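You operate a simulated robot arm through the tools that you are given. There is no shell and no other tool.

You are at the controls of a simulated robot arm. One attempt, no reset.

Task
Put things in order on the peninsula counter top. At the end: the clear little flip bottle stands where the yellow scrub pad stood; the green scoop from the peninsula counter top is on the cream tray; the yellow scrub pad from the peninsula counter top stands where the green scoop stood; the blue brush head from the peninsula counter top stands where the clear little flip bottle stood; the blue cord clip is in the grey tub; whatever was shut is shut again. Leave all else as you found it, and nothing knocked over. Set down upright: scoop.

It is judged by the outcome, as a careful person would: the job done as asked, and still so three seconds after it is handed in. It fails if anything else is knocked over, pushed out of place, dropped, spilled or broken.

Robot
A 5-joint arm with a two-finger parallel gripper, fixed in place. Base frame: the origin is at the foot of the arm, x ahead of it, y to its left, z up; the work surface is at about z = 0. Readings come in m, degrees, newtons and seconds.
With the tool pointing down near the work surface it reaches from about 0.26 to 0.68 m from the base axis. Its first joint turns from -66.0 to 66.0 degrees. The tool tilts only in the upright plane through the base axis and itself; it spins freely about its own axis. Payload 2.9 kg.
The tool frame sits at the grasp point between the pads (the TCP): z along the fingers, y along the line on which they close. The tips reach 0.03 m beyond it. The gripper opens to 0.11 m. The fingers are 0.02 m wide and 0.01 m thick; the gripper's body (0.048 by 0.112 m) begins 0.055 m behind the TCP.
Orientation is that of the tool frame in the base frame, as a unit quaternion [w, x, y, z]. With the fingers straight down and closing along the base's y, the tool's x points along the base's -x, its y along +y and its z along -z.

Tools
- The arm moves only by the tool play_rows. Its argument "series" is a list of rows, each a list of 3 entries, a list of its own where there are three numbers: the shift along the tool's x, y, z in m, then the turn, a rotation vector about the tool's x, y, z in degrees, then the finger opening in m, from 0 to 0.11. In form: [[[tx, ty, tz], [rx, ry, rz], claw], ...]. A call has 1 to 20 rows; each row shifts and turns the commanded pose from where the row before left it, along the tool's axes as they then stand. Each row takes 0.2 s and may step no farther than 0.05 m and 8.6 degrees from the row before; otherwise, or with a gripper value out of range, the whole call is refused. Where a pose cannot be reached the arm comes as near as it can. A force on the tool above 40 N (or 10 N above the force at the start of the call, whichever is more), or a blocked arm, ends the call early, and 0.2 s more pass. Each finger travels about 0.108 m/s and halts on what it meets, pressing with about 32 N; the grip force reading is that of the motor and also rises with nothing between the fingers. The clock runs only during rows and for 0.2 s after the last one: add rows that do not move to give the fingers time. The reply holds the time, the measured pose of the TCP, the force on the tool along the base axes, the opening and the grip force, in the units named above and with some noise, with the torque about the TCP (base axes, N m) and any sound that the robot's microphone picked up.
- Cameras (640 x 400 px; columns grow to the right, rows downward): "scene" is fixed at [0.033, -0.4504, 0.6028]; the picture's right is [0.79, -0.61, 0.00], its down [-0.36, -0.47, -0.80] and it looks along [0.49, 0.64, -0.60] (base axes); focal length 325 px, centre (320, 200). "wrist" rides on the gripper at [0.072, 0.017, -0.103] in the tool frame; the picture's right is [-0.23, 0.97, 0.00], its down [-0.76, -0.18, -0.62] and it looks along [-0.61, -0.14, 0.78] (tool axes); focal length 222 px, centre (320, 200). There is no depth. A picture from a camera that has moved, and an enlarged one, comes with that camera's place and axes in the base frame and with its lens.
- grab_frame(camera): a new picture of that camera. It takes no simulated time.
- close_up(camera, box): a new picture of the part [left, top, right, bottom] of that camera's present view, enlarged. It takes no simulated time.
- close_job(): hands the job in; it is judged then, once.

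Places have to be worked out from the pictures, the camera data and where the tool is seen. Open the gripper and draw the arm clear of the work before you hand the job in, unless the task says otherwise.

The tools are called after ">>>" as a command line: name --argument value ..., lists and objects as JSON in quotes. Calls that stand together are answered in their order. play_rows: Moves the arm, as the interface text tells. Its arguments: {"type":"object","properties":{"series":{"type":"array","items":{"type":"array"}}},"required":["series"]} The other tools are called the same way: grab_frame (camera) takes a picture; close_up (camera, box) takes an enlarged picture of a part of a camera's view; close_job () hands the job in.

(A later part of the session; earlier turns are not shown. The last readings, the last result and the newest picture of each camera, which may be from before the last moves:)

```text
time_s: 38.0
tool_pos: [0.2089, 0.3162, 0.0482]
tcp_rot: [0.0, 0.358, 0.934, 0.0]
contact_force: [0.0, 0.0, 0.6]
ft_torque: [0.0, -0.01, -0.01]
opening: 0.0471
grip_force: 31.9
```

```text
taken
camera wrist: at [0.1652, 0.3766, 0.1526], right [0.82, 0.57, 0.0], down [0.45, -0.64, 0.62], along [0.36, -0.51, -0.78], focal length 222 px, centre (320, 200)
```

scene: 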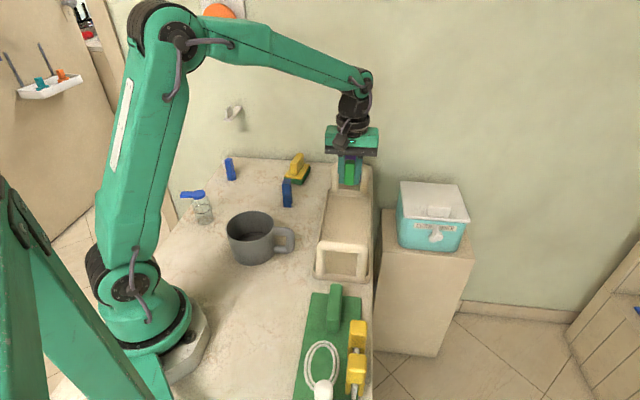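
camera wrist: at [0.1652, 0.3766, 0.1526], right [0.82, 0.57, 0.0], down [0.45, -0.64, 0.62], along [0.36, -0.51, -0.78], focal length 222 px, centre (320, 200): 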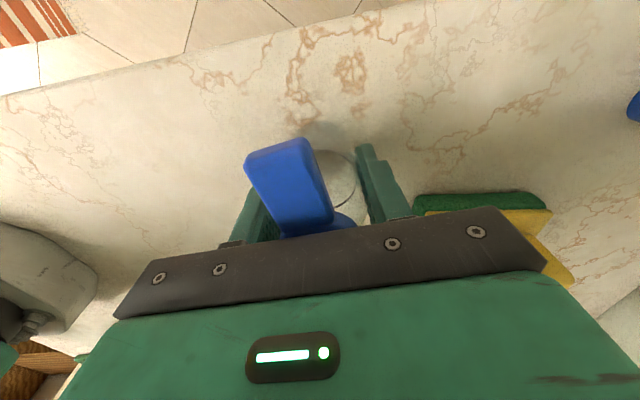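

The bottle is gripped at 47 mm. I'll lift straight up and carry it to the pad's old place at (0.549, 0.343).

>>> play_rows --series '[[[0, 0, -0.01], [0, 0, 0], 0.035], [[0, 0, -0.03], [0, 0, 0], 0.035], [[0, 0, -0.04], [0, 0, 0], 0.035], [[0, 0, -0.045], [0, 0, 0], 0.035], [[0, 0, -0.035], [0, 0, 0], 0.035], [[0, 0, 0], [0, 0, 0], 0.035]]'

>>> close_up --camera "scene" --box '[150, 50, 310, 230]'

```text
time_s: 39.4
tool_pos: [0.2083, 0.314, 0.2098]
tcp_rot: [0.0, 0.358, 0.934, 0.001]
contact_force: [0.0, 0.4, -1.2]
ft_torque: [-0.01, -0.03, 0.01]
opening: 0.047
grip_force: 32.2
```

```text
2.22 times, centred on (230, 140) of scene
camera zoom: at [0.033, -0.4504, 0.6028], right [0.79, -0.61, 0.0], down [-0.36, -0.47, -0.8], along [0.49, 0.64, -0.6], focal length 723 px, centre (520, 333)
```

zoom: 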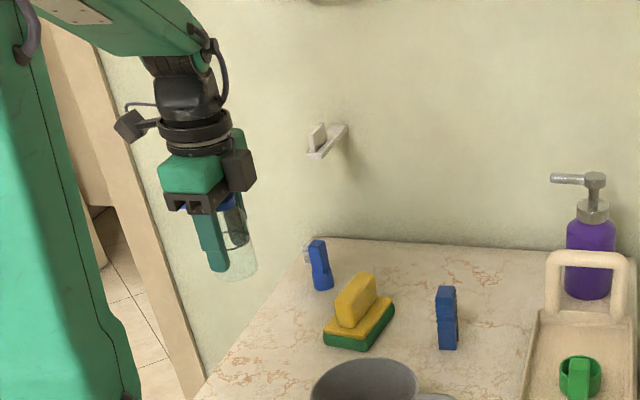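

The bottle is held upright and clear of everything. I'll carry it across at this height.

>>> play_rows --series '[[[-0.02, 0.0212, 0], [0, 0, 0], 0.035], [[-0.0306, 0.0325, 0], [0, 0, 0], 0.035], [[-0.0306, 0.0325, 0], [0, 0, 0], 0.035], [[-0.0306, 0.0325, 0], [0, 0, 0], 0.035], [[-0.0306, 0.0325, 0], [0, 0, 0], 0.035], [[-0.0306, 0.0325, 0], [0, 0, 0], 0.035], [[-0.0306, 0.0325, 0], [0, 0, 0], 0.035], [[-0.0307, 0.0324, 0], [0, 0, 0], 0.035], [[0, 0, 0], [0, 0, 0], 0.035]]'

>>> close_up --camera "scene" --box '[220, 50, 380, 230]'

>>> grab_frame --camera "wrist"

```text
time_s: 41.4
tool_pos: [0.5473, 0.344, 0.2082]
tcp_rot: [0.0, 0.358, 0.934, -0.001]
contact_force: [-1.1, -0.9, -1.3]
ft_torque: [-0.02, 0.02, 0.01]
opening: 0.047
grip_force: 32.4
```

```text
2.22 times, centred on (300, 140) of scene
camera zoom: at [0.033, -0.4504, 0.6028], right [0.79, -0.61, 0.0], down [-0.36, -0.47, -0.8], along [0.49, 0.64, -0.6], focal length 723 px, centre (364, 333)
```

zoom: 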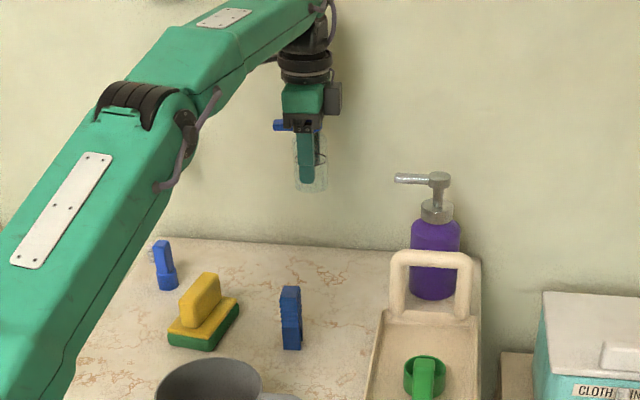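

```text
taken
camera wrist: at [0.5061, 0.4034, 0.3112], right [0.82, 0.57, 0.0], down [0.45, -0.64, 0.62], along [0.36, -0.51, -0.78], focal length 222 px, centre (320, 200)
```

wrist: 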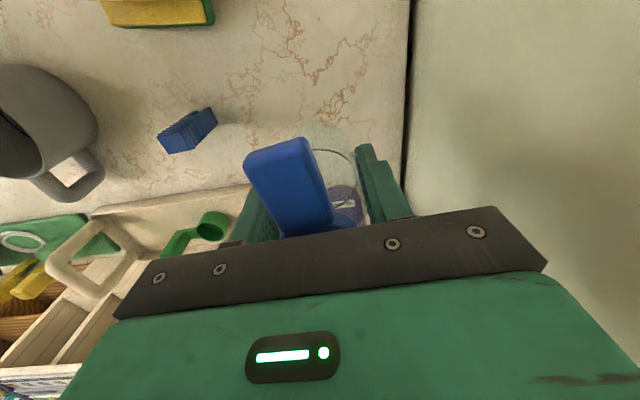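

The bottle is over the pad's old spot with about 5 cm between the gripper and the wall. I'll lower it.

>>> play_rows --series '[[[0, 0, 0.035], [0, 0, 0], 0.035], [[0, 0, 0.04], [0, 0, 0], 0.035], [[0, 0, 0.04], [0, 0, 0], 0.035], [[0, 0, 0.025], [0, 0, 0], 0.035], [[0, 0, 0.01], [0, 0, 0], 0.035], [[0, 0, 0], [0, 0, 0], 0.035]]'

>>> close_up --camera "scene" --box '[220, 90, 380, 230]'

```text
time_s: 42.8
tool_pos: [0.548, 0.3433, 0.0585]
tcp_rot: [0.0, 0.358, 0.934, 0.0]
contact_force: [0.8, -0.5, -2.4]
ft_torque: [0.02, 0.0, 0.05]
opening: 0.0471
grip_force: 32.1
```

```text
2.86 times, centred on (300, 160) of scene
camera zoom: at [0.033, -0.4504, 0.6028], right [0.79, -0.61, 0.0], down [-0.36, -0.47, -0.8], along [0.49, 0.64, -0.6], focal length 929 px, centre (377, 314)
```

zoom: 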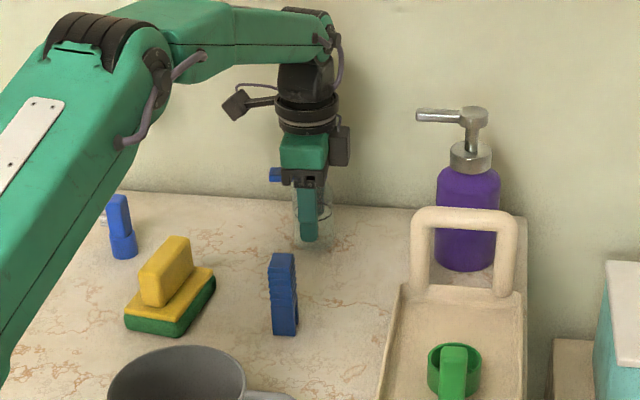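

The bottle's bottom should be about 1 cm up. I'll take the last part in small steps until contact.

>>> play_rows --series '[[[0, 0, 0.004], [0, 0, 0], 0.035], [[0, 0, 0.002], [0, 0, 0], 0.035], [[0, 0, 0.0015], [0, 0, 0], 0.035], [[0, 0, 0], [0, 0, 0], 0.035]]'

>>> play_rows --series '[[[0, 0, 0.0012], [0, 0, 0], 0.035], [[0, 0, 0], [0, 0, 0], 0.035]]'

```text
time_s: 43.8
tool_pos: [0.5482, 0.3431, 0.0506]
tcp_rot: [0.0, 0.358, 0.934, 0.0]
contact_force: [0.2, -0.4, -1.1]
ft_torque: [0.0, 0.0, 0.03]
opening: 0.0471
grip_force: 31.8
```

```text
time_s: 44.4
tool_pos: [0.5494, 0.3425, 0.0503]
tcp_rot: [0.0, 0.358, 0.934, 0.001]
contact_force: [0.4, 0.1, -1.2]
ft_torque: [0.01, -0.01, 0.02]
opening: 0.0469
grip_force: 31.8
```

>>> play_rows --series '[[[0, 0, 0.0012], [0, 0, 0], 0.035], [[0, 0, 0], [0, 0, 0], 0.035]]'

```text
time_s: 45.0
tool_pos: [0.5489, 0.3432, 0.0489]
tcp_rot: [0.0, 0.359, 0.933, 0.0]
contact_force: [-0.5, 0.5, -1.1]
ft_torque: [0.01, 0.0, -0.03]
opening: 0.0468
grip_force: 32.3
```

There's still no contact, so I'll take another small step.

>>> play_rows --series '[[[0, 0, 0.0012], [0, 0, 0], 0.035], [[0, 0, 0], [0, 0, 0], 0.035]]'

```text
time_s: 45.6
tool_pos: [0.5494, 0.343, 0.0484]
tcp_rot: [0.0, 0.359, 0.933, 0.0]
contact_force: [-3.8, -1.5, 9.7]
ft_torque: [-0.24, 0.22, -0.05]
opening: 0.047
grip_force: 32.0
```

Contact is 9.7 N, so the bottle is on the counter. I'll release slowly and raise the arm.

>>> play_rows --series '[[[0, 0, 0], [0, 0, 0], 0.05], [[0, 0, 0], [0, 0, 0], 0.06], [[0, 0, 0], [0, 0, 0], 0.075], [[0, 0, 0], [0, 0, 0], 0.08], [[0, 0, 0], [0, 0, 0], 0.08]]'

>>> grab_frame --camera "wrist"

```text
time_s: 46.8
tool_pos: [0.5484, 0.3431, 0.048]
tcp_rot: [0.0, 0.358, 0.934, 0.001]
contact_force: [-0.1, 0.2, 0.3]
ft_torque: [-0.01, 0.02, 0.02]
opening: 0.0801
grip_force: 0.0
```

```text
taken
camera wrist: at [0.506, 0.4038, 0.151], right [0.82, 0.57, 0.0], down [0.45, -0.64, 0.62], along [0.36, -0.51, -0.78], focal length 222 px, centre (320, 200)
```

wrist: 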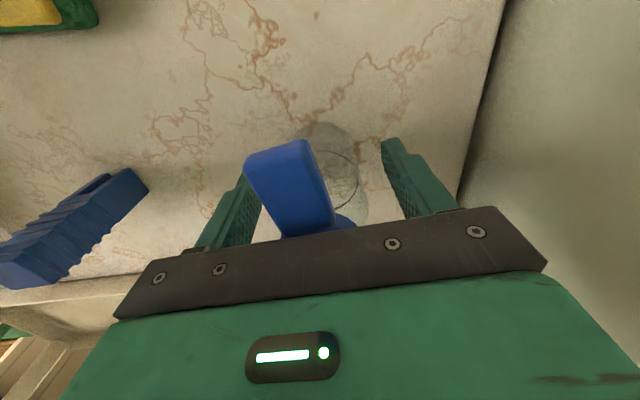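

The bottle stands free between the open fingers. I'll rise straight up.

>>> play_rows --series '[[[0, 0, -0.015], [0, 0, 0], 0.08], [[0, 0, -0.035], [0, 0, 0], 0.08], [[0, 0, -0.04], [0, 0, 0], 0.08], [[0, 0, -0.04], [0, 0, 0], 0.08], [[0, 0, -0.035], [0, 0, 0], 0.08], [[0, 0, 0], [0, 0, 0], 0.08]]'

>>> grab_frame --camera "wrist"

>>> close_up --camera "scene" --box '[200, 110, 360, 230]'

```text
time_s: 48.2
tool_pos: [0.5496, 0.3431, 0.2123]
tcp_rot: [-0.001, 0.358, 0.934, 0.0]
contact_force: [-0.4, -0.7, -0.6]
ft_torque: [-0.01, -0.01, 0.01]
opening: 0.08
grip_force: 0.1
```

```text
taken
camera wrist: at [0.5067, 0.4042, 0.3159], right [0.82, 0.57, 0.0], down [0.45, -0.64, 0.62], along [0.36, -0.51, -0.78], focal length 222 px, centre (320, 200)
```

wrist: 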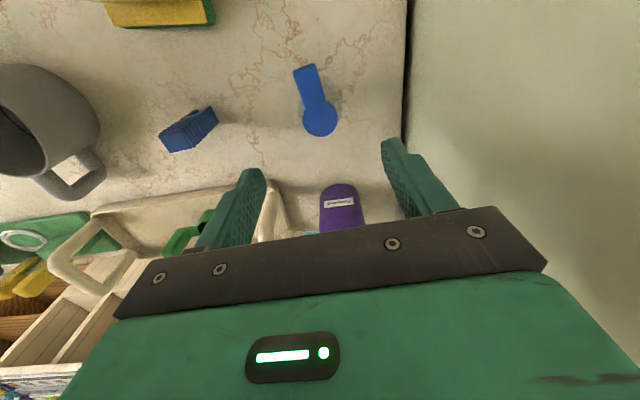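

```text
3.33 times, centred on (280, 170) of scene
camera zoom: at [0.033, -0.4504, 0.6028], right [0.79, -0.61, 0.0], down [-0.36, -0.47, -0.8], along [0.49, 0.64, -0.6], focal length 1084 px, centre (453, 300)
```

zoom: 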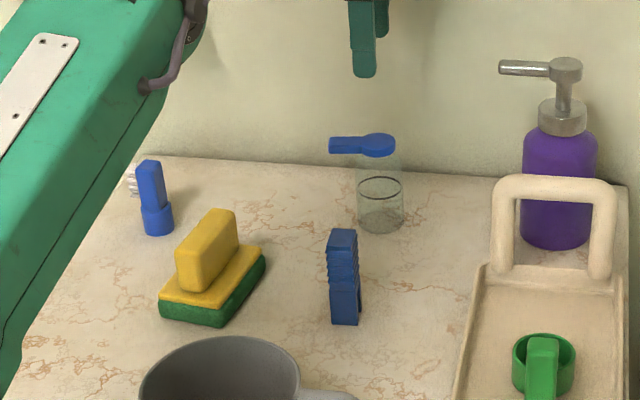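

The bottle stands where the pad stood. Next is the brush head near (0.36, 0.465). I'll turn the gripper so the camera faces away from the wall, and move above the brush to measure it.

>>> play_rows --series '[[[0, 0, 0], [0, 0, -7.9], 0.07], [[0, 0, 0], [0, 0, -7.9], 0.07], [[0, 0, 0], [0, 0, -7.9], 0.07], [[0, 0, 0], [0, 0, -7.9], 0.07], [[0, 0, 0], [0, 0, -7.9], 0.07], [[0, 0, 0], [0, 0, -7.9], 0.07], [[0, 0, 0], [0, 0, -7.9], 0.07], [[0, 0, 0], [0, 0, -7.9], 0.07], [[0, 0, 0], [0, 0, -7.9], 0.07], [[0, 0, 0], [0, 0, -7.9], 0.07], [[0, 0, 0], [0, 0, -8.0], 0.07], [[0.013, 0.0433, 0], [0, 0, 0], 0.07], [[0.013, 0.0433, 0], [0, 0, 0], 0.07], [[0.013, 0.0433, 0], [0, 0, 0], 0.07], [[0.013, 0.0433, 0], [0, 0, 0], 0.07], [[0.013, 0.0433, 0], [0, 0, 0], 0.07], [[0, 0, 0], [0, 0, 0], 0.07]]'

>>> grab_frame --camera "wrist"

>>> close_up --camera "wrist" --box '[240, 50, 400, 190]'

>>> close_up --camera "scene" --box '[200, 140, 270, 210]'

```text
time_s: 51.8
tool_pos: [0.3504, 0.4489, 0.2129]
tcp_rot: [0.0, -0.383, 0.924, 0.0]
contact_force: [-0.9, -0.2, 0.2]
ft_torque: [0.04, 0.02, -0.02]
opening: 0.07
grip_force: 0.0
```

```text
taken
camera wrist: at [0.2859, 0.4101, 0.3162], right [-0.53, 0.85, 0.0], down [0.66, 0.41, 0.62], along [0.53, 0.33, -0.78], focal length 222 px, centre (320, 200)
```

wrist: 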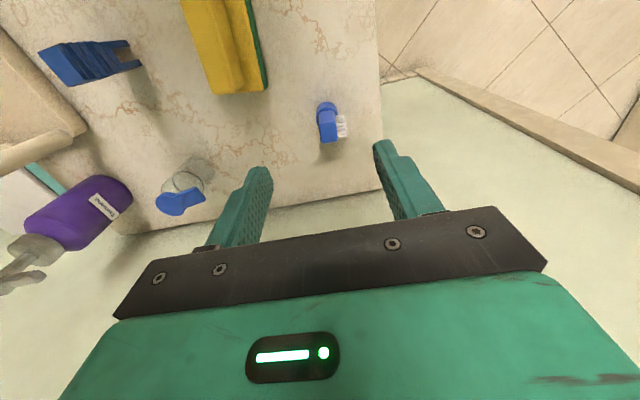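

```text
2.86 times, centred on (320, 120) of wrist
camera zoom: at [0.2859, 0.4101, 0.3162], right [-0.53, 0.85, 0.0], down [0.66, 0.41, 0.62], along [0.53, 0.33, -0.78], focal length 635 px, centre (320, 429)
```

zoom: 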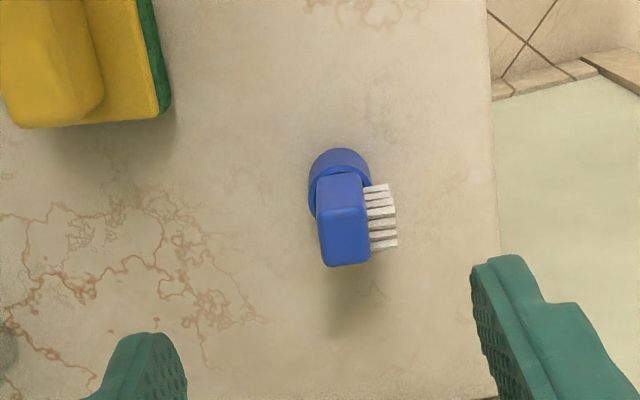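

```text
5.71 times, centred on (235, 175) of scene
camera zoom: at [0.033, -0.4504, 0.6028], right [0.79, -0.61, 0.0], down [-0.36, -0.47, -0.8], along [0.49, 0.64, -0.6], focal length 1858 px, centre (806, 343)
```

zoom: 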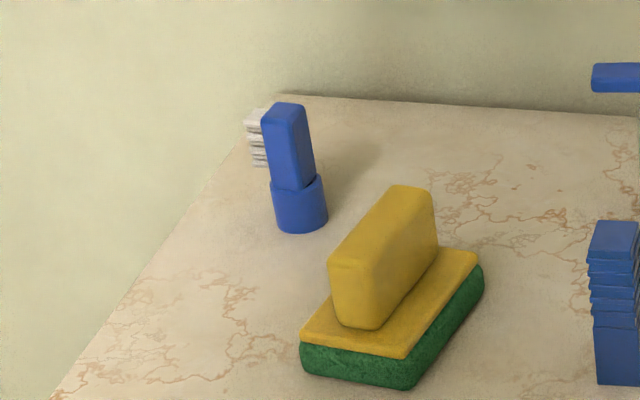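

The brush head's block is centred near (0.3645, 0.470), about 18 × 23 mm, its top near z 0.07, on a collar about 30 mm wide and 27 mm high. The bristles point along about 130°. I'll turn so the fingers close along 40°, clear of the bristles, and come partway down.

>>> play_rows --series '[[[0, 0, 0], [0, 0, 7.9], 0.06], [[0, 0, 0], [0, 0, 7.9], 0.06], [[0, 0, 0], [0, 0, 7.9], 0.06], [[0, 0, 0], [0, 0, 7.9], 0.06], [[0, 0, 0], [0, 0, 7.9], 0.06], [[0, 0, 0], [0, 0, 7.9], 0.06], [[0, 0, 0], [0, 0, 7.9], 0.06], [[0, 0, 0], [0, 0, 7.9], 0.06], [[0, 0, 0], [0, 0, 7.9], 0.06], [[0, 0, 0], [0, 0, 7.9], 0.06], [[0, 0, 0], [0, 0, 7.9], 0.06], [[0, 0, 0], [0, 0, 7.9], 0.06], [[0.0073, 0.0244, 0.03], [0, 0, 0], 0.06], [[0, 0, 0.04], [0, 0, 0], 0.06], [[0, 0, 0], [0, 0, 0], 0.06]]'

>>> grab_frame --camera "wrist"

>>> close_up --camera "wrist" --box '[240, 70, 400, 210]'

>>> close_up --camera "scene" --box '[180, 70, 300, 210]'

```text
time_s: 54.8
tool_pos: [0.364, 0.4723, 0.1667]
tcp_rot: [0.0, 0.422, 0.907, 0.003]
contact_force: [-5.9, -7.8, 6.2]
ft_torque: [0.36, -0.36, 0.05]
opening: 0.0563
grip_force: 0.1
stopped in row 14: the force on the tool passed its limit at 60 N (the readings are from after the stop); the commanded pose is now the measured one
```

```text
taken
camera wrist: at [0.3298, 0.5375, 0.2702], right [0.89, 0.45, 0.0], down [0.35, -0.7, 0.62], along [0.29, -0.55, -0.78], focal length 222 px, centre (320, 200)
```

wrist: 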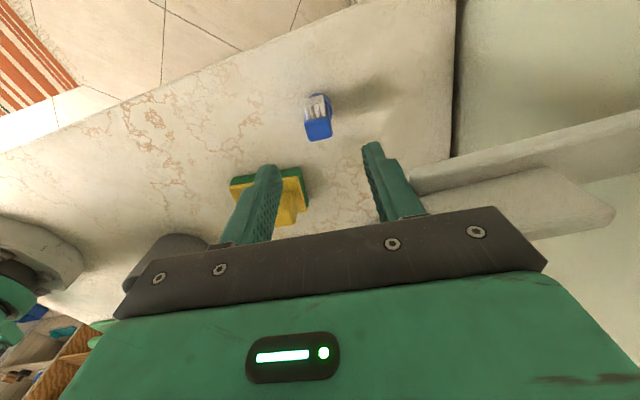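

```text
2.86 times, centred on (320, 140) of wrist
camera zoom: at [0.3298, 0.5375, 0.2702], right [0.89, 0.45, 0.0], down [0.35, -0.7, 0.62], along [0.29, -0.55, -0.78], focal length 635 px, centre (320, 371)
```

zoom: 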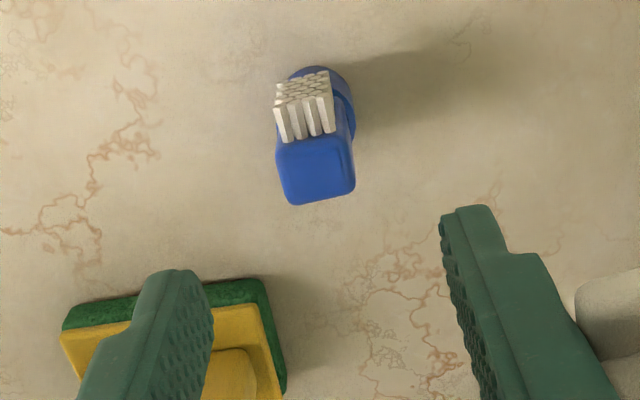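

```text
2.86 times, centred on (240, 140) of scene
camera zoom: at [0.0329, -0.4505, 0.6028], right [0.79, -0.61, 0.0], down [-0.36, -0.47, -0.8], along [0.49, 0.64, -0.6], focal length 929 px, centre (549, 371)
```

zoom: 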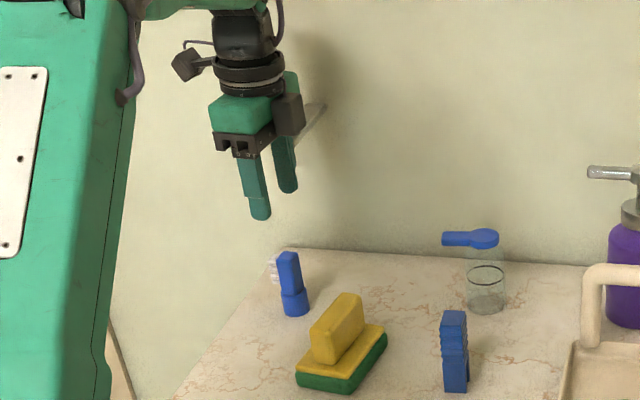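

The call stopped on contact. The white wall bracket reaches out almost over the brush at z≈0.2, and my gripper met it. I'll back straight up the way I came, then away from the wall, and inspect.

>>> play_rows --series '[[[0, -0.002, -0.01], [0, 0, 0], 0.055], [[0, -0.002, -0.02], [0, 0, 0], 0.05], [[0, -0.004, -0.03], [0, 0, 0], 0.05], [[0, -0.02, -0.02], [0, 0, 0], 0.05], [[0, -0.04, 0], [0, 0, 0], 0.05], [[0, -0.04, 0], [0, 0, 0], 0.05], [[0, 0, 0], [0, 0, 0], 0.05]]'

>>> grab_frame --camera "wrist"

>>> grab_frame --camera "scene"

>>> close_up --camera "scene" --box '[190, 80, 290, 210]'

```text
time_s: 56.4
tool_pos: [0.2806, 0.4017, 0.2446]
tcp_rot: [0.0, 0.422, 0.907, 0.004]
contact_force: [1.0, -0.7, -0.2]
ft_torque: [-0.03, 0.0, -0.01]
opening: 0.0499
grip_force: 0.2
```

```text
taken
camera wrist: at [0.2464, 0.4667, 0.3488], right [0.89, 0.45, 0.01], down [0.35, -0.7, 0.62], along [0.29, -0.55, -0.78], focal length 222 px, centre (320, 200)
```

wrist: 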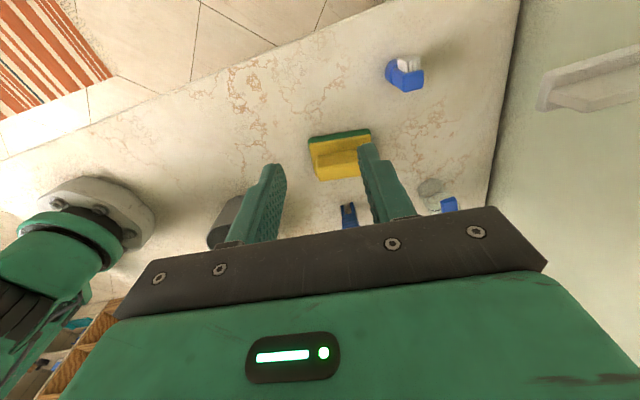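

```text
taken
```

scene: 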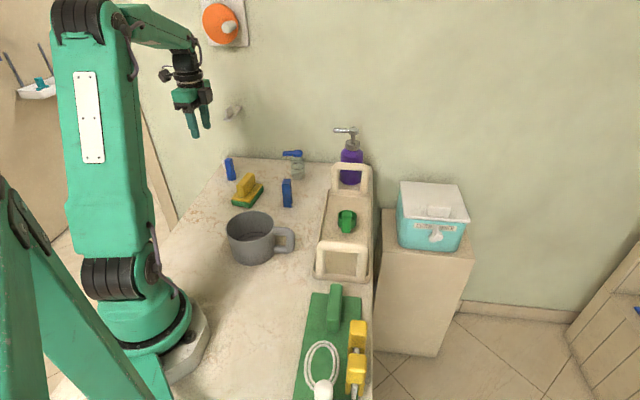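

```text
3.08 times, centred on (240, 145) of scene
camera zoom: at [0.0329, -0.4504, 0.6028], right [0.79, -0.61, 0.0], down [-0.36, -0.47, -0.8], along [0.49, 0.64, -0.6], focal length 1001 px, centre (566, 369)
```

zoom: 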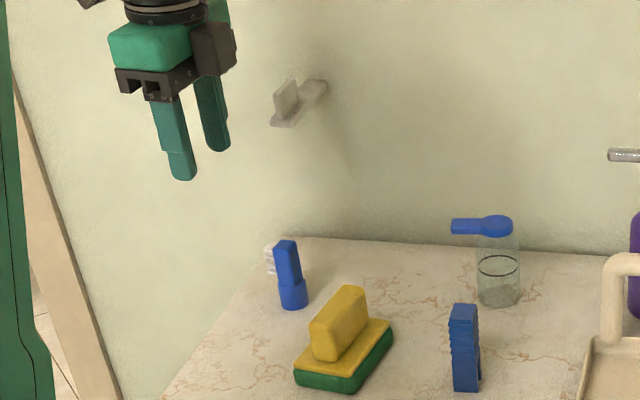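

The bracket is intact and the brush hasn't moved. The bracket's tip is around (0.39–0.405, 0.50, z≈0.18), about 4 cm beyond the brush toward the wall, so I can't come straight down over it. I'll turn the gripper so the camera faces the base and grip with the tool tilted 20°, approaching from the base side along the tool axis.

>>> play_rows --series '[[[0, 0, 0], [0, 0, -8.22], 0.06], [[0, 0, 0], [0, 0, -8.22], 0.06], [[0, 0, 0], [0, 0, -8.22], 0.06], [[0, 0, 0], [0, 0, -8.22], 0.06], [[0, 0, 0], [0, 0, -8.22], 0.06], [[0, 0, 0], [0, 0, -8.22], 0.06], [[0, 0, 0], [0, 0, -8.22], 0.06], [[0, 0, 0], [0, 0, -8.22], 0.06], [[0, 0, 0], [0, 0, -8.22], 0.06], [[0, 0, 0], [0, 0, -8.22], 0.06], [[0, 0, 0], [0, 0, -8.22], 0.06], [[0, 0, 0], [0, 0, 0], 0.06]]'

>>> grab_frame --camera "wrist"

```text
time_s: 59.0
tool_pos: [0.2814, 0.4006, 0.244]
tcp_rot: [0.002, -0.347, 0.938, 0.001]
contact_force: [-0.1, 0.4, 0.5]
ft_torque: [0.02, 0.04, -0.01]
opening: 0.0601
grip_force: 0.0
```

```text
taken
camera wrist: at [0.2147, 0.367, 0.3484], right [-0.46, 0.89, 0.0], down [0.69, 0.36, 0.63], along [0.56, 0.29, -0.78], focal length 222 px, centre (320, 200)
```

wrist: 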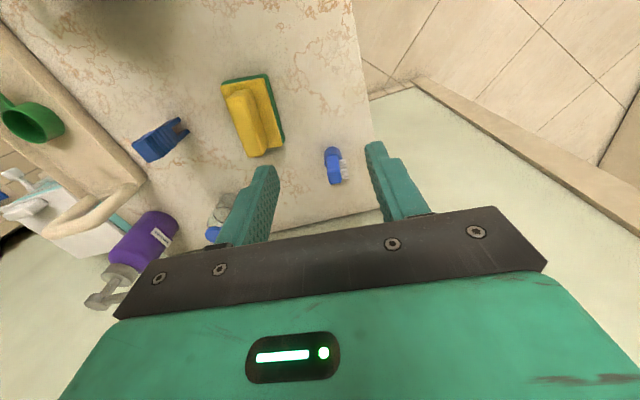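

I'll move to the pre-position on the base side of the brush, then tilt 20° with the fingers pointing outward.

>>> play_rows --series '[[[-0.0302, -0.0036, 0.03], [0, 0, 0], 0.06], [[-0.0302, -0.0036, 0.03], [0, 0, 0], 0.06], [[0, 0, 0], [-1.34, -6.53, 0], 0.06], [[0, 0, 0], [-1.34, -6.53, 0], 0.06], [[0, 0, 0], [-1.34, -6.53, 0], 0.06], [[0, 0, 0], [0, 0, 0], 0.06]]'

>>> grab_frame --camera "wrist"

>>> close_up --camera "wrist" --box '[240, 70, 400, 210]'

>>> close_up --camera "scene" --box '[170, 60, 310, 210]'

```text
time_s: 60.4
tool_pos: [0.3315, 0.4364, 0.185]
tcp_rot: [0.15, -0.341, 0.923, 0.096]
contact_force: [0.4, -0.2, 1.1]
ft_torque: [0.01, 0.0, 0.02]
opening: 0.06
grip_force: 0.1
```

```text
taken
camera wrist: at [0.2464, 0.3767, 0.259], right [-0.48, 0.87, 0.15], down [0.54, 0.15, 0.83], along [0.7, 0.48, -0.54], focal length 222 px, centre (320, 200)
```

wrist: 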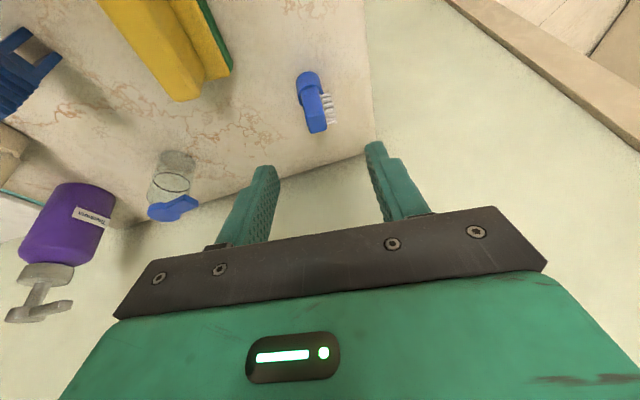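

```text
2.86 times, centred on (320, 140) of wrist
camera zoom: at [0.2464, 0.3767, 0.259], right [-0.48, 0.87, 0.15], down [0.54, 0.15, 0.83], along [0.7, 0.48, -0.54], focal length 635 px, centre (320, 371)
```

zoom: 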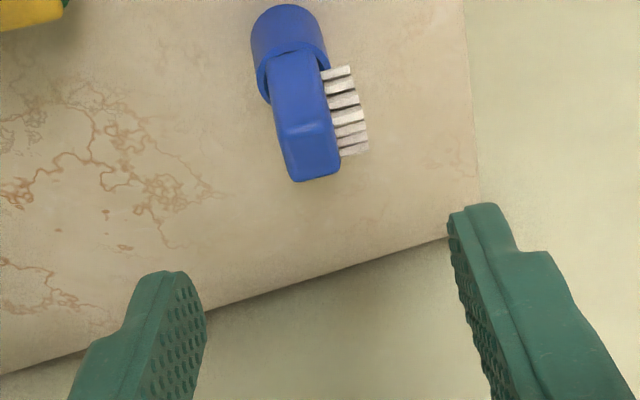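

```text
2.67 times, centred on (240, 135) of scene
camera zoom: at [0.033, -0.4504, 0.6028], right [0.79, -0.61, 0.0], down [-0.36, -0.47, -0.8], along [0.49, 0.64, -0.6], focal length 867 px, centre (533, 373)
```

zoom: 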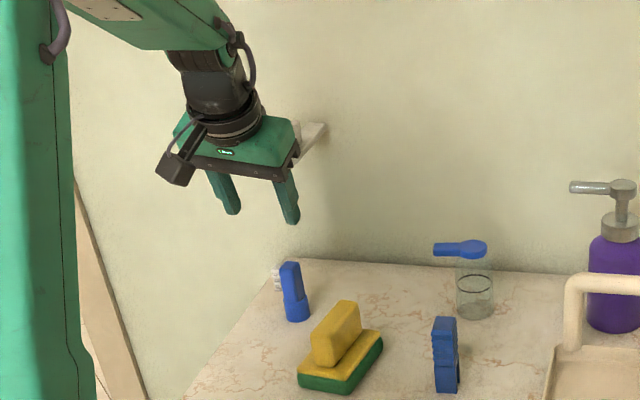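

The tilt is 20.5° in the plane toward the brush, and the block top again measures at (0.365, 0.471). I'll advance along the tool axis about 8 cm and check before the last part.

>>> play_rows --series '[[[0.003, -0.002, 0.03], [0, 0, 0], 0.06], [[0, 0, 0.03], [0, 0, 0], 0.06], [[0, 0, 0.02], [0, 0, 0], 0.06], [[0, 0, 0], [0, 0, 0], 0.06]]'

>>> grab_frame --camera "wrist"

>>> close_up --camera "wrist" --box '[240, 90, 400, 230]'

>>> close_up --camera "scene" --box '[170, 60, 310, 210]'

```text
time_s: 61.4
tool_pos: [0.3485, 0.4552, 0.1087]
tcp_rot: [0.149, -0.341, 0.923, 0.095]
contact_force: [0.4, -0.7, 0.0]
ft_torque: [0.01, 0.02, -0.01]
opening: 0.0597
grip_force: 0.1
```

```text
taken
camera wrist: at [0.2625, 0.3953, 0.1825], right [-0.48, 0.87, 0.15], down [0.54, 0.15, 0.83], along [0.7, 0.48, -0.54], focal length 222 px, centre (320, 200)
```

wrist: 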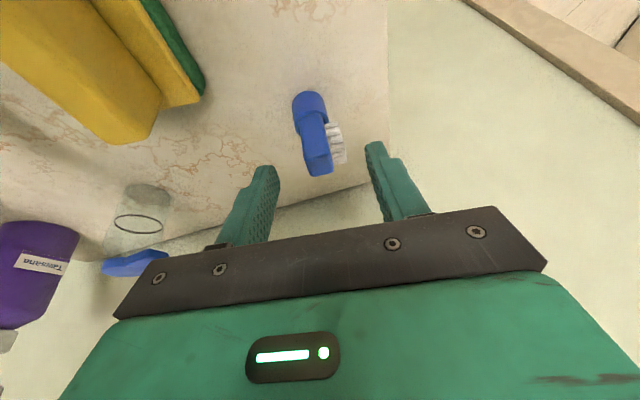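

```text
2.86 times, centred on (320, 160) of wrist
camera zoom: at [0.2625, 0.3953, 0.1825], right [-0.48, 0.87, 0.15], down [0.54, 0.15, 0.83], along [0.7, 0.48, -0.54], focal length 635 px, centre (320, 314)
```

zoom: 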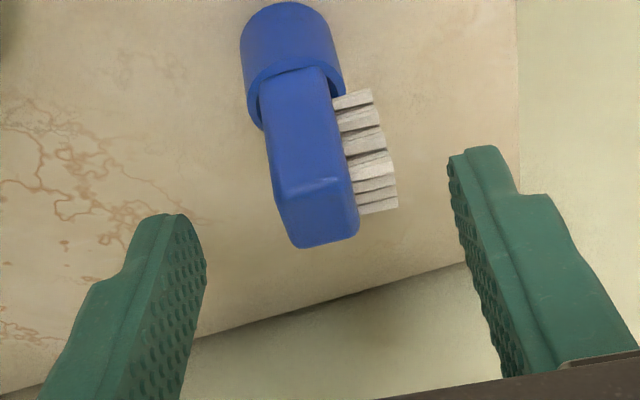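

```text
2.67 times, centred on (240, 135) of scene
camera zoom: at [0.033, -0.4504, 0.6028], right [0.79, -0.61, 0.0], down [-0.36, -0.47, -0.8], along [0.49, 0.64, -0.6], focal length 867 px, centre (533, 373)
```

zoom: 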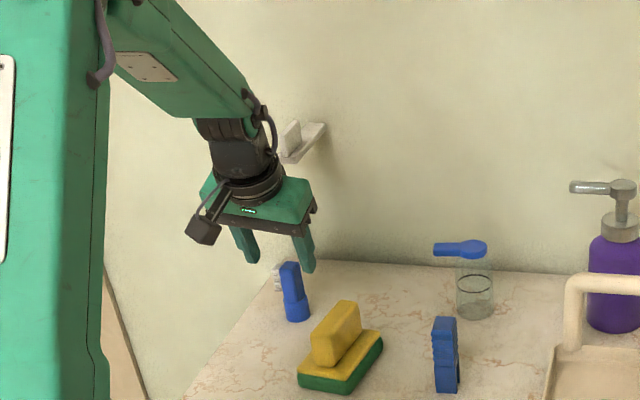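

The brush is lined up between the fingers and the bracket is well clear. I'll advance the last 5 cm and then close.

>>> play_rows --series '[[[0, 0, 0.025], [0, 0, 0], 0.06], [[0, 0, 0.0155], [0, 0, 0], 0.06], [[0, 0, 0.009], [0, 0, 0], 0.06], [[0, 0, 0], [0, 0, 0], 0.06]]'

>>> grab_frame --camera "wrist"

>>> close_up --camera "scene" --box '[170, 80, 290, 210]'

```text
time_s: 62.4
tool_pos: [0.3601, 0.4681, 0.0629]
tcp_rot: [0.15, -0.341, 0.923, 0.094]
contact_force: [0.4, 0.0, -0.4]
ft_torque: [-0.01, -0.04, 0.02]
opening: 0.0601
grip_force: 0.0
```

```text
taken
camera wrist: at [0.2737, 0.4088, 0.1359], right [-0.48, 0.87, 0.15], down [0.54, 0.15, 0.83], along [0.7, 0.47, -0.54], focal length 222 px, centre (320, 200)
```

wrist: 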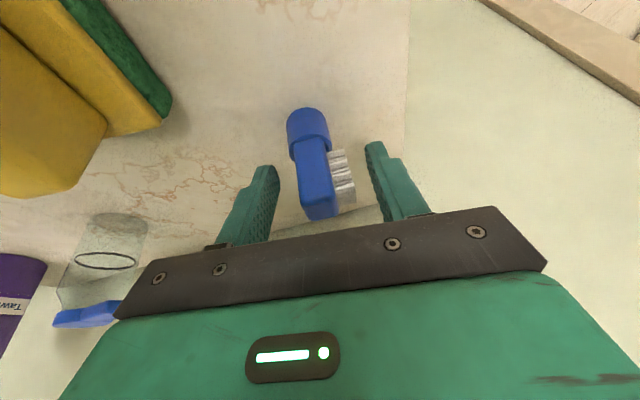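

```text
3.08 times, centred on (230, 145) of scene
camera zoom: at [0.033, -0.4504, 0.6028], right [0.79, -0.61, 0.0], down [-0.36, -0.47, -0.8], along [0.49, 0.64, -0.6], focal length 1001 px, centre (597, 369)
```

zoom: 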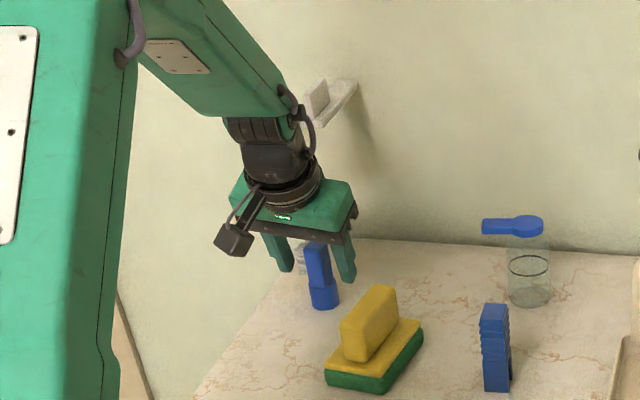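

The brush head stands between the open fingers. I'll close gently.

>>> play_rows --series '[[[0, 0, 0], [0, 0, 0], 0.045], [[0, 0, 0], [0, 0, 0], 0.035], [[0, 0, 0], [0, 0, 0], 0.025], [[0, 0, 0], [0, 0, 0], 0.015], [[0, 0, 0], [0, 0, 0], 0.01]]'

>>> grab_frame --camera "wrist"

>>> close_up --camera "wrist" --box '[240, 90, 400, 230]'

>>> close_up --camera "scene" --box '[190, 120, 270, 210]'

```text
time_s: 63.6
tool_pos: [0.3601, 0.4691, 0.0627]
tcp_rot: [0.15, -0.34, 0.924, 0.094]
contact_force: [0.6, -0.6, 1.9]
ft_torque: [-0.08, -0.07, -0.01]
opening: 0.0192
grip_force: 31.9
```

```text
taken
camera wrist: at [0.2738, 0.4087, 0.1363], right [-0.48, 0.87, 0.15], down [0.54, 0.15, 0.83], along [0.7, 0.47, -0.54], focal length 222 px, centre (320, 200)
```

wrist: 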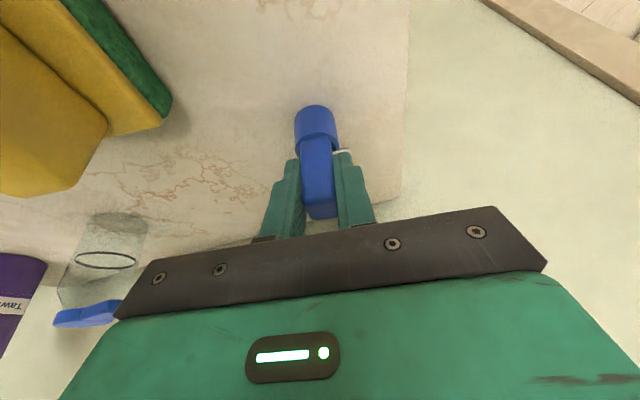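

```text
2.86 times, centred on (320, 160) of wrist
camera zoom: at [0.2738, 0.4087, 0.1363], right [-0.48, 0.87, 0.15], down [0.54, 0.15, 0.83], along [0.7, 0.47, -0.54], focal length 635 px, centre (320, 314)
```

zoom: 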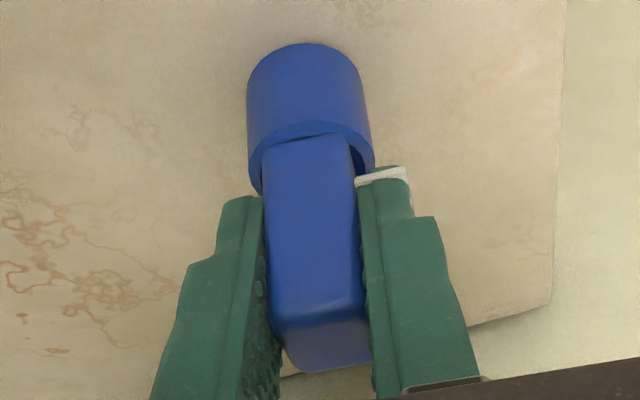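

```text
4.44 times, centred on (230, 165) of scene
camera zoom: at [0.033, -0.4504, 0.6028], right [0.79, -0.61, 0.0], down [-0.36, -0.47, -0.8], along [0.49, 0.64, -0.6], focal length 1446 px, centre (720, 356)
```

zoom: 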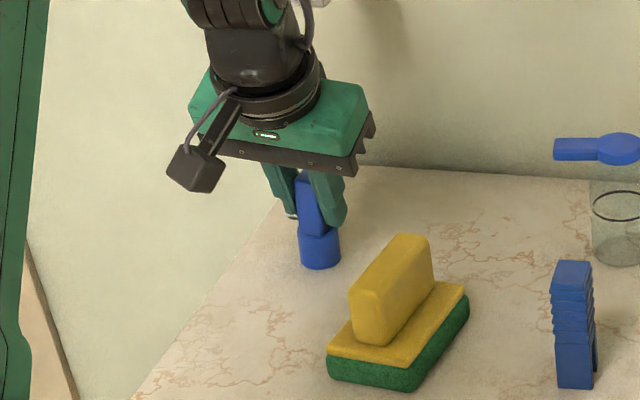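

The block is gripped at 19.2 mm between its two faces; the bristles gave no resistance. I'll lift by backing out along the tool axis, away from the bracket.

>>> play_rows --series '[[[0, 0, -0.01], [0, 0, 0], 0.01], [[0, 0, -0.03], [0, 0, 0], 0.01], [[0, 0, -0.04], [0, 0, 0], 0.01], [[0, 0, -0.04], [0, 0, 0], 0.01], [[0, 0, -0.02], [0, 0, 0], 0.01], [[0, 0, 0], [0, 0, 0], 0.01]]'

>>> grab_frame --camera "wrist"

>>> close_up --camera "scene" --box '[160, 60, 280, 210]'

```text
time_s: 65.0
tool_pos: [0.3289, 0.4311, 0.1942]
tcp_rot: [0.15, -0.341, 0.923, 0.095]
contact_force: [0.1, 0.6, -0.5]
ft_torque: [-0.01, 0.02, -0.01]
opening: 0.0191
grip_force: 32.0
```

```text
taken
camera wrist: at [0.2437, 0.3709, 0.2681], right [-0.48, 0.87, 0.15], down [0.54, 0.15, 0.83], along [0.7, 0.47, -0.54], focal length 222 px, centre (320, 200)
```

wrist: 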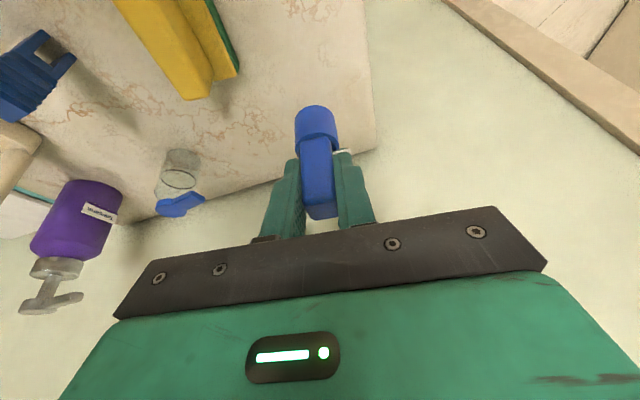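

```text
2.67 times, centred on (220, 135) of scene
camera zoom: at [0.033, -0.4504, 0.6028], right [0.79, -0.61, 0.0], down [-0.36, -0.47, -0.8], along [0.49, 0.64, -0.6], focal length 867 px, centre (587, 373)
```

zoom: 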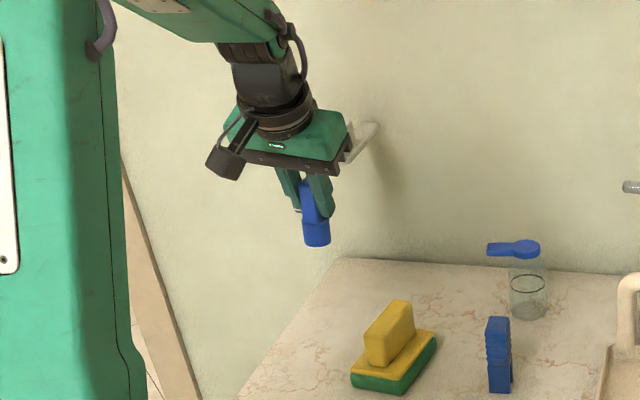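

The brush head is held upright and clear of the bracket. I'll carry it to above the bottle's old place, keeping the tilt and adding the small yaw change for the new azimuth.

>>> play_rows --series '[[[0.0344, -0.0023, -0.0055], [0, 0, 0], 0.01], [[0.0344, -0.0023, -0.0055], [0, 0, 0], 0.01], [[0.0344, -0.0023, -0.0055], [0, 0, 0], 0.01], [[0.0344, -0.0023, -0.0055], [0, 0, 0], 0.01], [[0.0344, -0.0023, -0.0055], [0, 0, 0], 0.01], [[0, 0, 0], [-1.23, 0.27, -3.37], 0.01], [[0, 0, 0], [0, 0, 0], 0.01]]'

>>> grab_frame --camera "wrist"

>>> close_up --camera "scene" --box '[130, 100, 290, 250]'

```text
time_s: 66.6
tool_pos: [0.2072, 0.3104, 0.161]
tcp_rot: [0.146, -0.37, 0.912, 0.1]
contact_force: [0.6, 0.7, 2.0]
ft_torque: [-0.02, 0.02, -0.01]
opening: 0.019
grip_force: 32.2
```

```text
taken
camera wrist: at [0.125, 0.2449, 0.2343], right [-0.53, 0.83, 0.15], down [0.53, 0.19, 0.83], along [0.67, 0.52, -0.54], focal length 222 px, centre (320, 200)
```

wrist: 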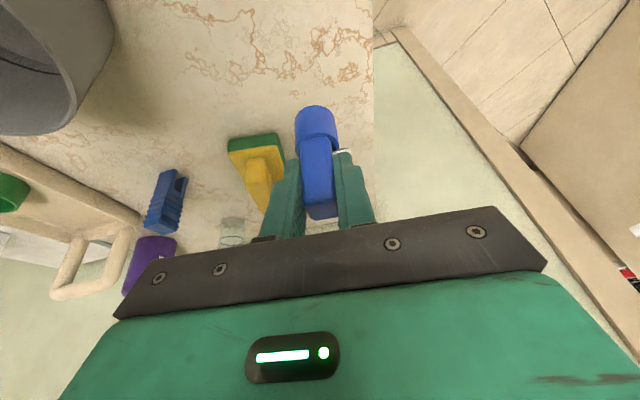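

```text
2.67 times, centred on (210, 175) of scene
camera zoom: at [0.033, -0.4504, 0.6028], right [0.79, -0.61, 0.0], down [-0.36, -0.47, -0.8], along [0.49, 0.64, -0.6], focal length 867 px, centre (613, 267)
```

zoom: 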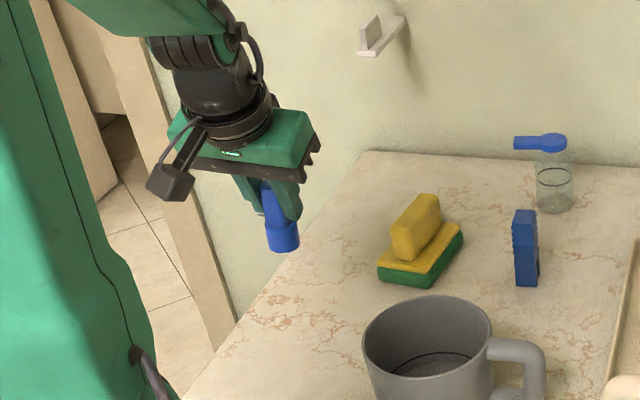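

The brush's axis is at about (0.209, 0.314), over the bottle's old spot, with the tilt still 20.4°. I'll lower it straight down, expressed in the tool's axes.

>>> play_rows --series '[[[0.01021, -0.00223, 0.02812], [0, 0, 0], 0.01], [[0.01021, -0.00223, 0.02812], [0, 0, 0], 0.01], [[0.0068, -0.0015, 0.01874], [0, 0, 0], 0.01], [[0.0017, -0.00037, 0.0047], [0, 0, 0], 0.01], [[0, 0, 0], [0, 0, 0], 0.01]]'

>>> close_up --camera "scene" --box '[150, 130, 270, 250]'

```text
time_s: 67.8
tool_pos: [0.2071, 0.309, 0.0763]
tcp_rot: [0.146, -0.37, 0.912, 0.1]
contact_force: [0.1, -0.8, -0.7]
ft_torque: [-0.01, -0.02, 0.03]
opening: 0.019
grip_force: 31.4
```

```text
3.33 times, centred on (210, 190) of scene
camera zoom: at [0.033, -0.4504, 0.6028], right [0.79, -0.61, 0.0], down [-0.36, -0.47, -0.8], along [0.49, 0.64, -0.6], focal length 1084 px, centre (687, 233)
```

zoom: 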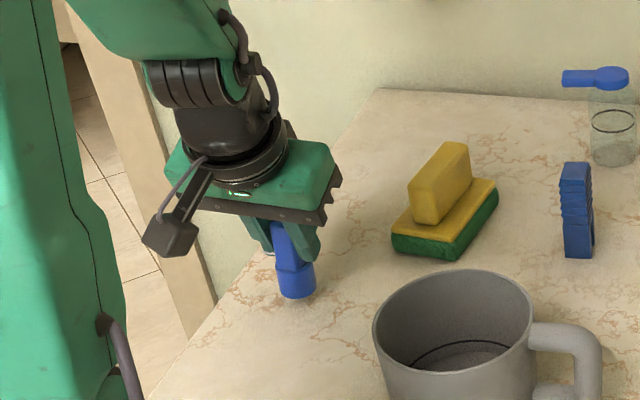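

>>> play_rows --series '[[[0.0017, -0.00037, 0.0047], [0, 0, 0], 0.01], [[0.0014, -0.0003, 0.00375], [0, 0, 0], 0.01], [[0.0007, -0.00015, 0.00187], [0, 0, 0], 0.01], [[0, 0, 0], [0, 0, 0], 0.01]]'

>>> play_rows --series '[[[0.0005, -0.0001, 0.00141], [0, 0, 0], 0.01], [[0, 0, 0], [0, 0, 0], 0.01]]'

```text
time_s: 68.8
tool_pos: [0.2056, 0.3095, 0.0646]
tcp_rot: [0.147, -0.37, 0.912, 0.1]
contact_force: [1.0, -0.3, 0.3]
ft_torque: [0.0, 0.03, 0.02]
opening: 0.019
grip_force: 31.7
```

```text
time_s: 69.4
tool_pos: [0.2068, 0.3107, 0.0645]
tcp_rot: [0.146, -0.37, 0.912, 0.1]
contact_force: [0.5, -0.4, 0.1]
ft_torque: [-0.03, 0.01, -0.01]
opening: 0.0188
grip_force: 32.1
```

There's no contact yet, so I'll continue in small steps.

>>> play_rows --series '[[[0.0004, -0.0001, 0.0011], [0, 0, 0], 0.01], [[0, 0, 0], [0, 0, 0], 0.01]]'

>>> play_rows --series '[[[0.0004, -0.0001, 0.0011], [0, 0, 0], 0.01], [[0, 0, 0], [0, 0, 0], 0.01]]'

```text
time_s: 70.0
tool_pos: [0.2071, 0.3098, 0.0626]
tcp_rot: [0.147, -0.369, 0.912, 0.1]
contact_force: [-3.7, -4.1, 14.2]
ft_torque: [-0.26, 0.08, -0.04]
opening: 0.0188
grip_force: 31.9
```

```text
time_s: 70.6
tool_pos: [0.2076, 0.311, 0.0622]
tcp_rot: [0.148, -0.369, 0.912, 0.099]
contact_force: [-2.8, -2.1, 22.5]
ft_torque: [-0.24, -0.07, -0.03]
opening: 0.0193
grip_force: 32.2
```

Contact is 22 N, so the collar is on the counter. I'll ease off slightly, open the fingers slowly, and check before withdrawing.

>>> play_rows --series '[[[-0.0003, 0.0001, -0.001], [0, 0, 0], 0.01], [[0, 0, 0], [0, 0, 0], 0.022], [[0, 0, 0], [0, 0, 0], 0.03], [[0, 0, 0], [0, 0, 0], 0.045], [[0, 0, 0], [0, 0, 0], 0.06], [[0, 0, 0], [0, 0, 0], 0.06]]'

>>> grab_frame --camera "wrist"

>>> close_up --camera "scene" --box '[150, 130, 270, 250]'

```text
time_s: 72.0
tool_pos: [0.2065, 0.3104, 0.062]
tcp_rot: [0.146, -0.37, 0.912, 0.099]
contact_force: [-0.4, -0.2, -0.6]
ft_torque: [0.0, -0.01, -0.02]
opening: 0.06
grip_force: 0.1
```

```text
taken
camera wrist: at [0.1249, 0.2451, 0.1357], right [-0.53, 0.83, 0.15], down [0.53, 0.19, 0.83], along [0.67, 0.52, -0.54], focal length 222 px, centre (320, 200)
```

wrist: 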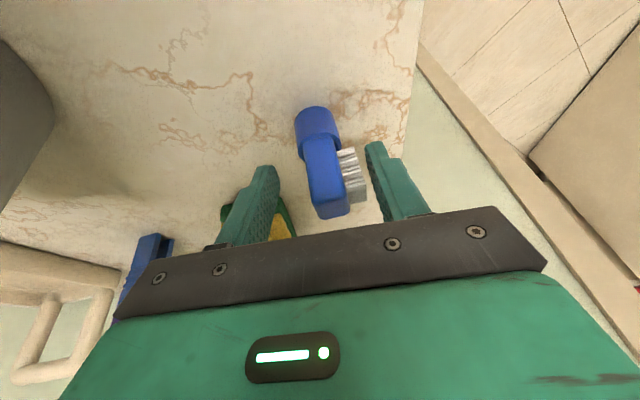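

```text
3.33 times, centred on (210, 190) of scene
camera zoom: at [0.033, -0.4504, 0.6028], right [0.79, -0.61, 0.0], down [-0.36, -0.47, -0.8], along [0.49, 0.64, -0.6], focal length 1084 px, centre (687, 233)
```

zoom: 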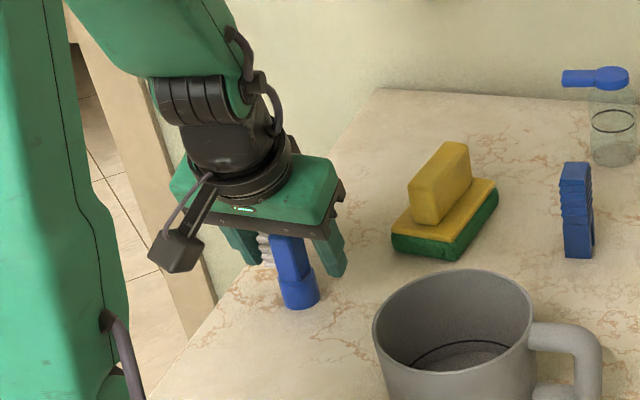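

The brush stands by itself between the open fingers. I'll withdraw along the tool axis.

>>> play_rows --series '[[[0, 0, -0.015], [0, 0, 0], 0.06], [[0, 0, -0.03], [0, 0, 0], 0.06], [[0, 0, -0.04], [0, 0, 0], 0.06], [[0, 0, -0.04], [0, 0, 0], 0.06], [[0, 0, 0], [0, 0, 0], 0.06]]'

>>> grab_frame --camera "wrist"

>>> close_up --camera "scene" --box '[150, 120, 310, 270]'

```text
time_s: 73.2
tool_pos: [0.1818, 0.2737, 0.1796]
tcp_rot: [0.146, -0.37, 0.912, 0.099]
contact_force: [-0.2, 0.2, 0.0]
ft_torque: [-0.01, 0.0, 0.01]
opening: 0.0601
grip_force: 0.1
```

```text
taken
camera wrist: at [0.101, 0.2086, 0.2529], right [-0.53, 0.84, 0.15], down [0.53, 0.19, 0.83], along [0.67, 0.52, -0.54], focal length 222 px, centre (320, 200)
```

wrist: 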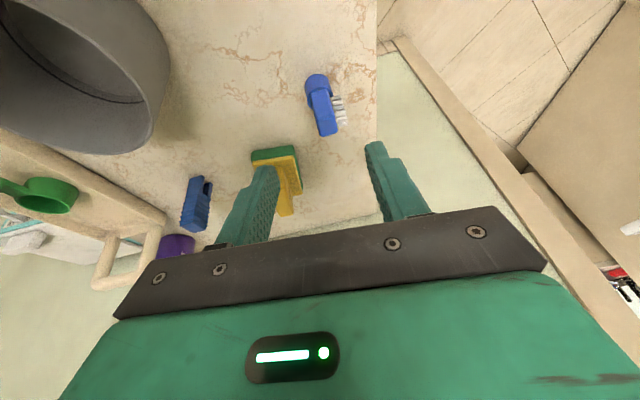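

```text
2.67 times, centred on (230, 195) of scene
camera zoom: at [0.033, -0.4504, 0.6028], right [0.79, -0.61, 0.0], down [-0.36, -0.47, -0.8], along [0.49, 0.64, -0.6], focal length 867 px, centre (560, 213)
```

zoom: 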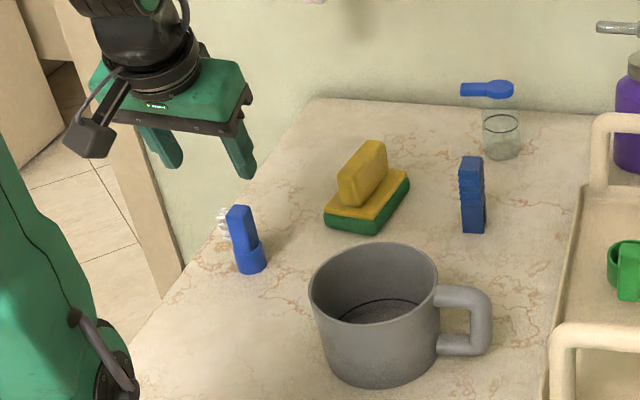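

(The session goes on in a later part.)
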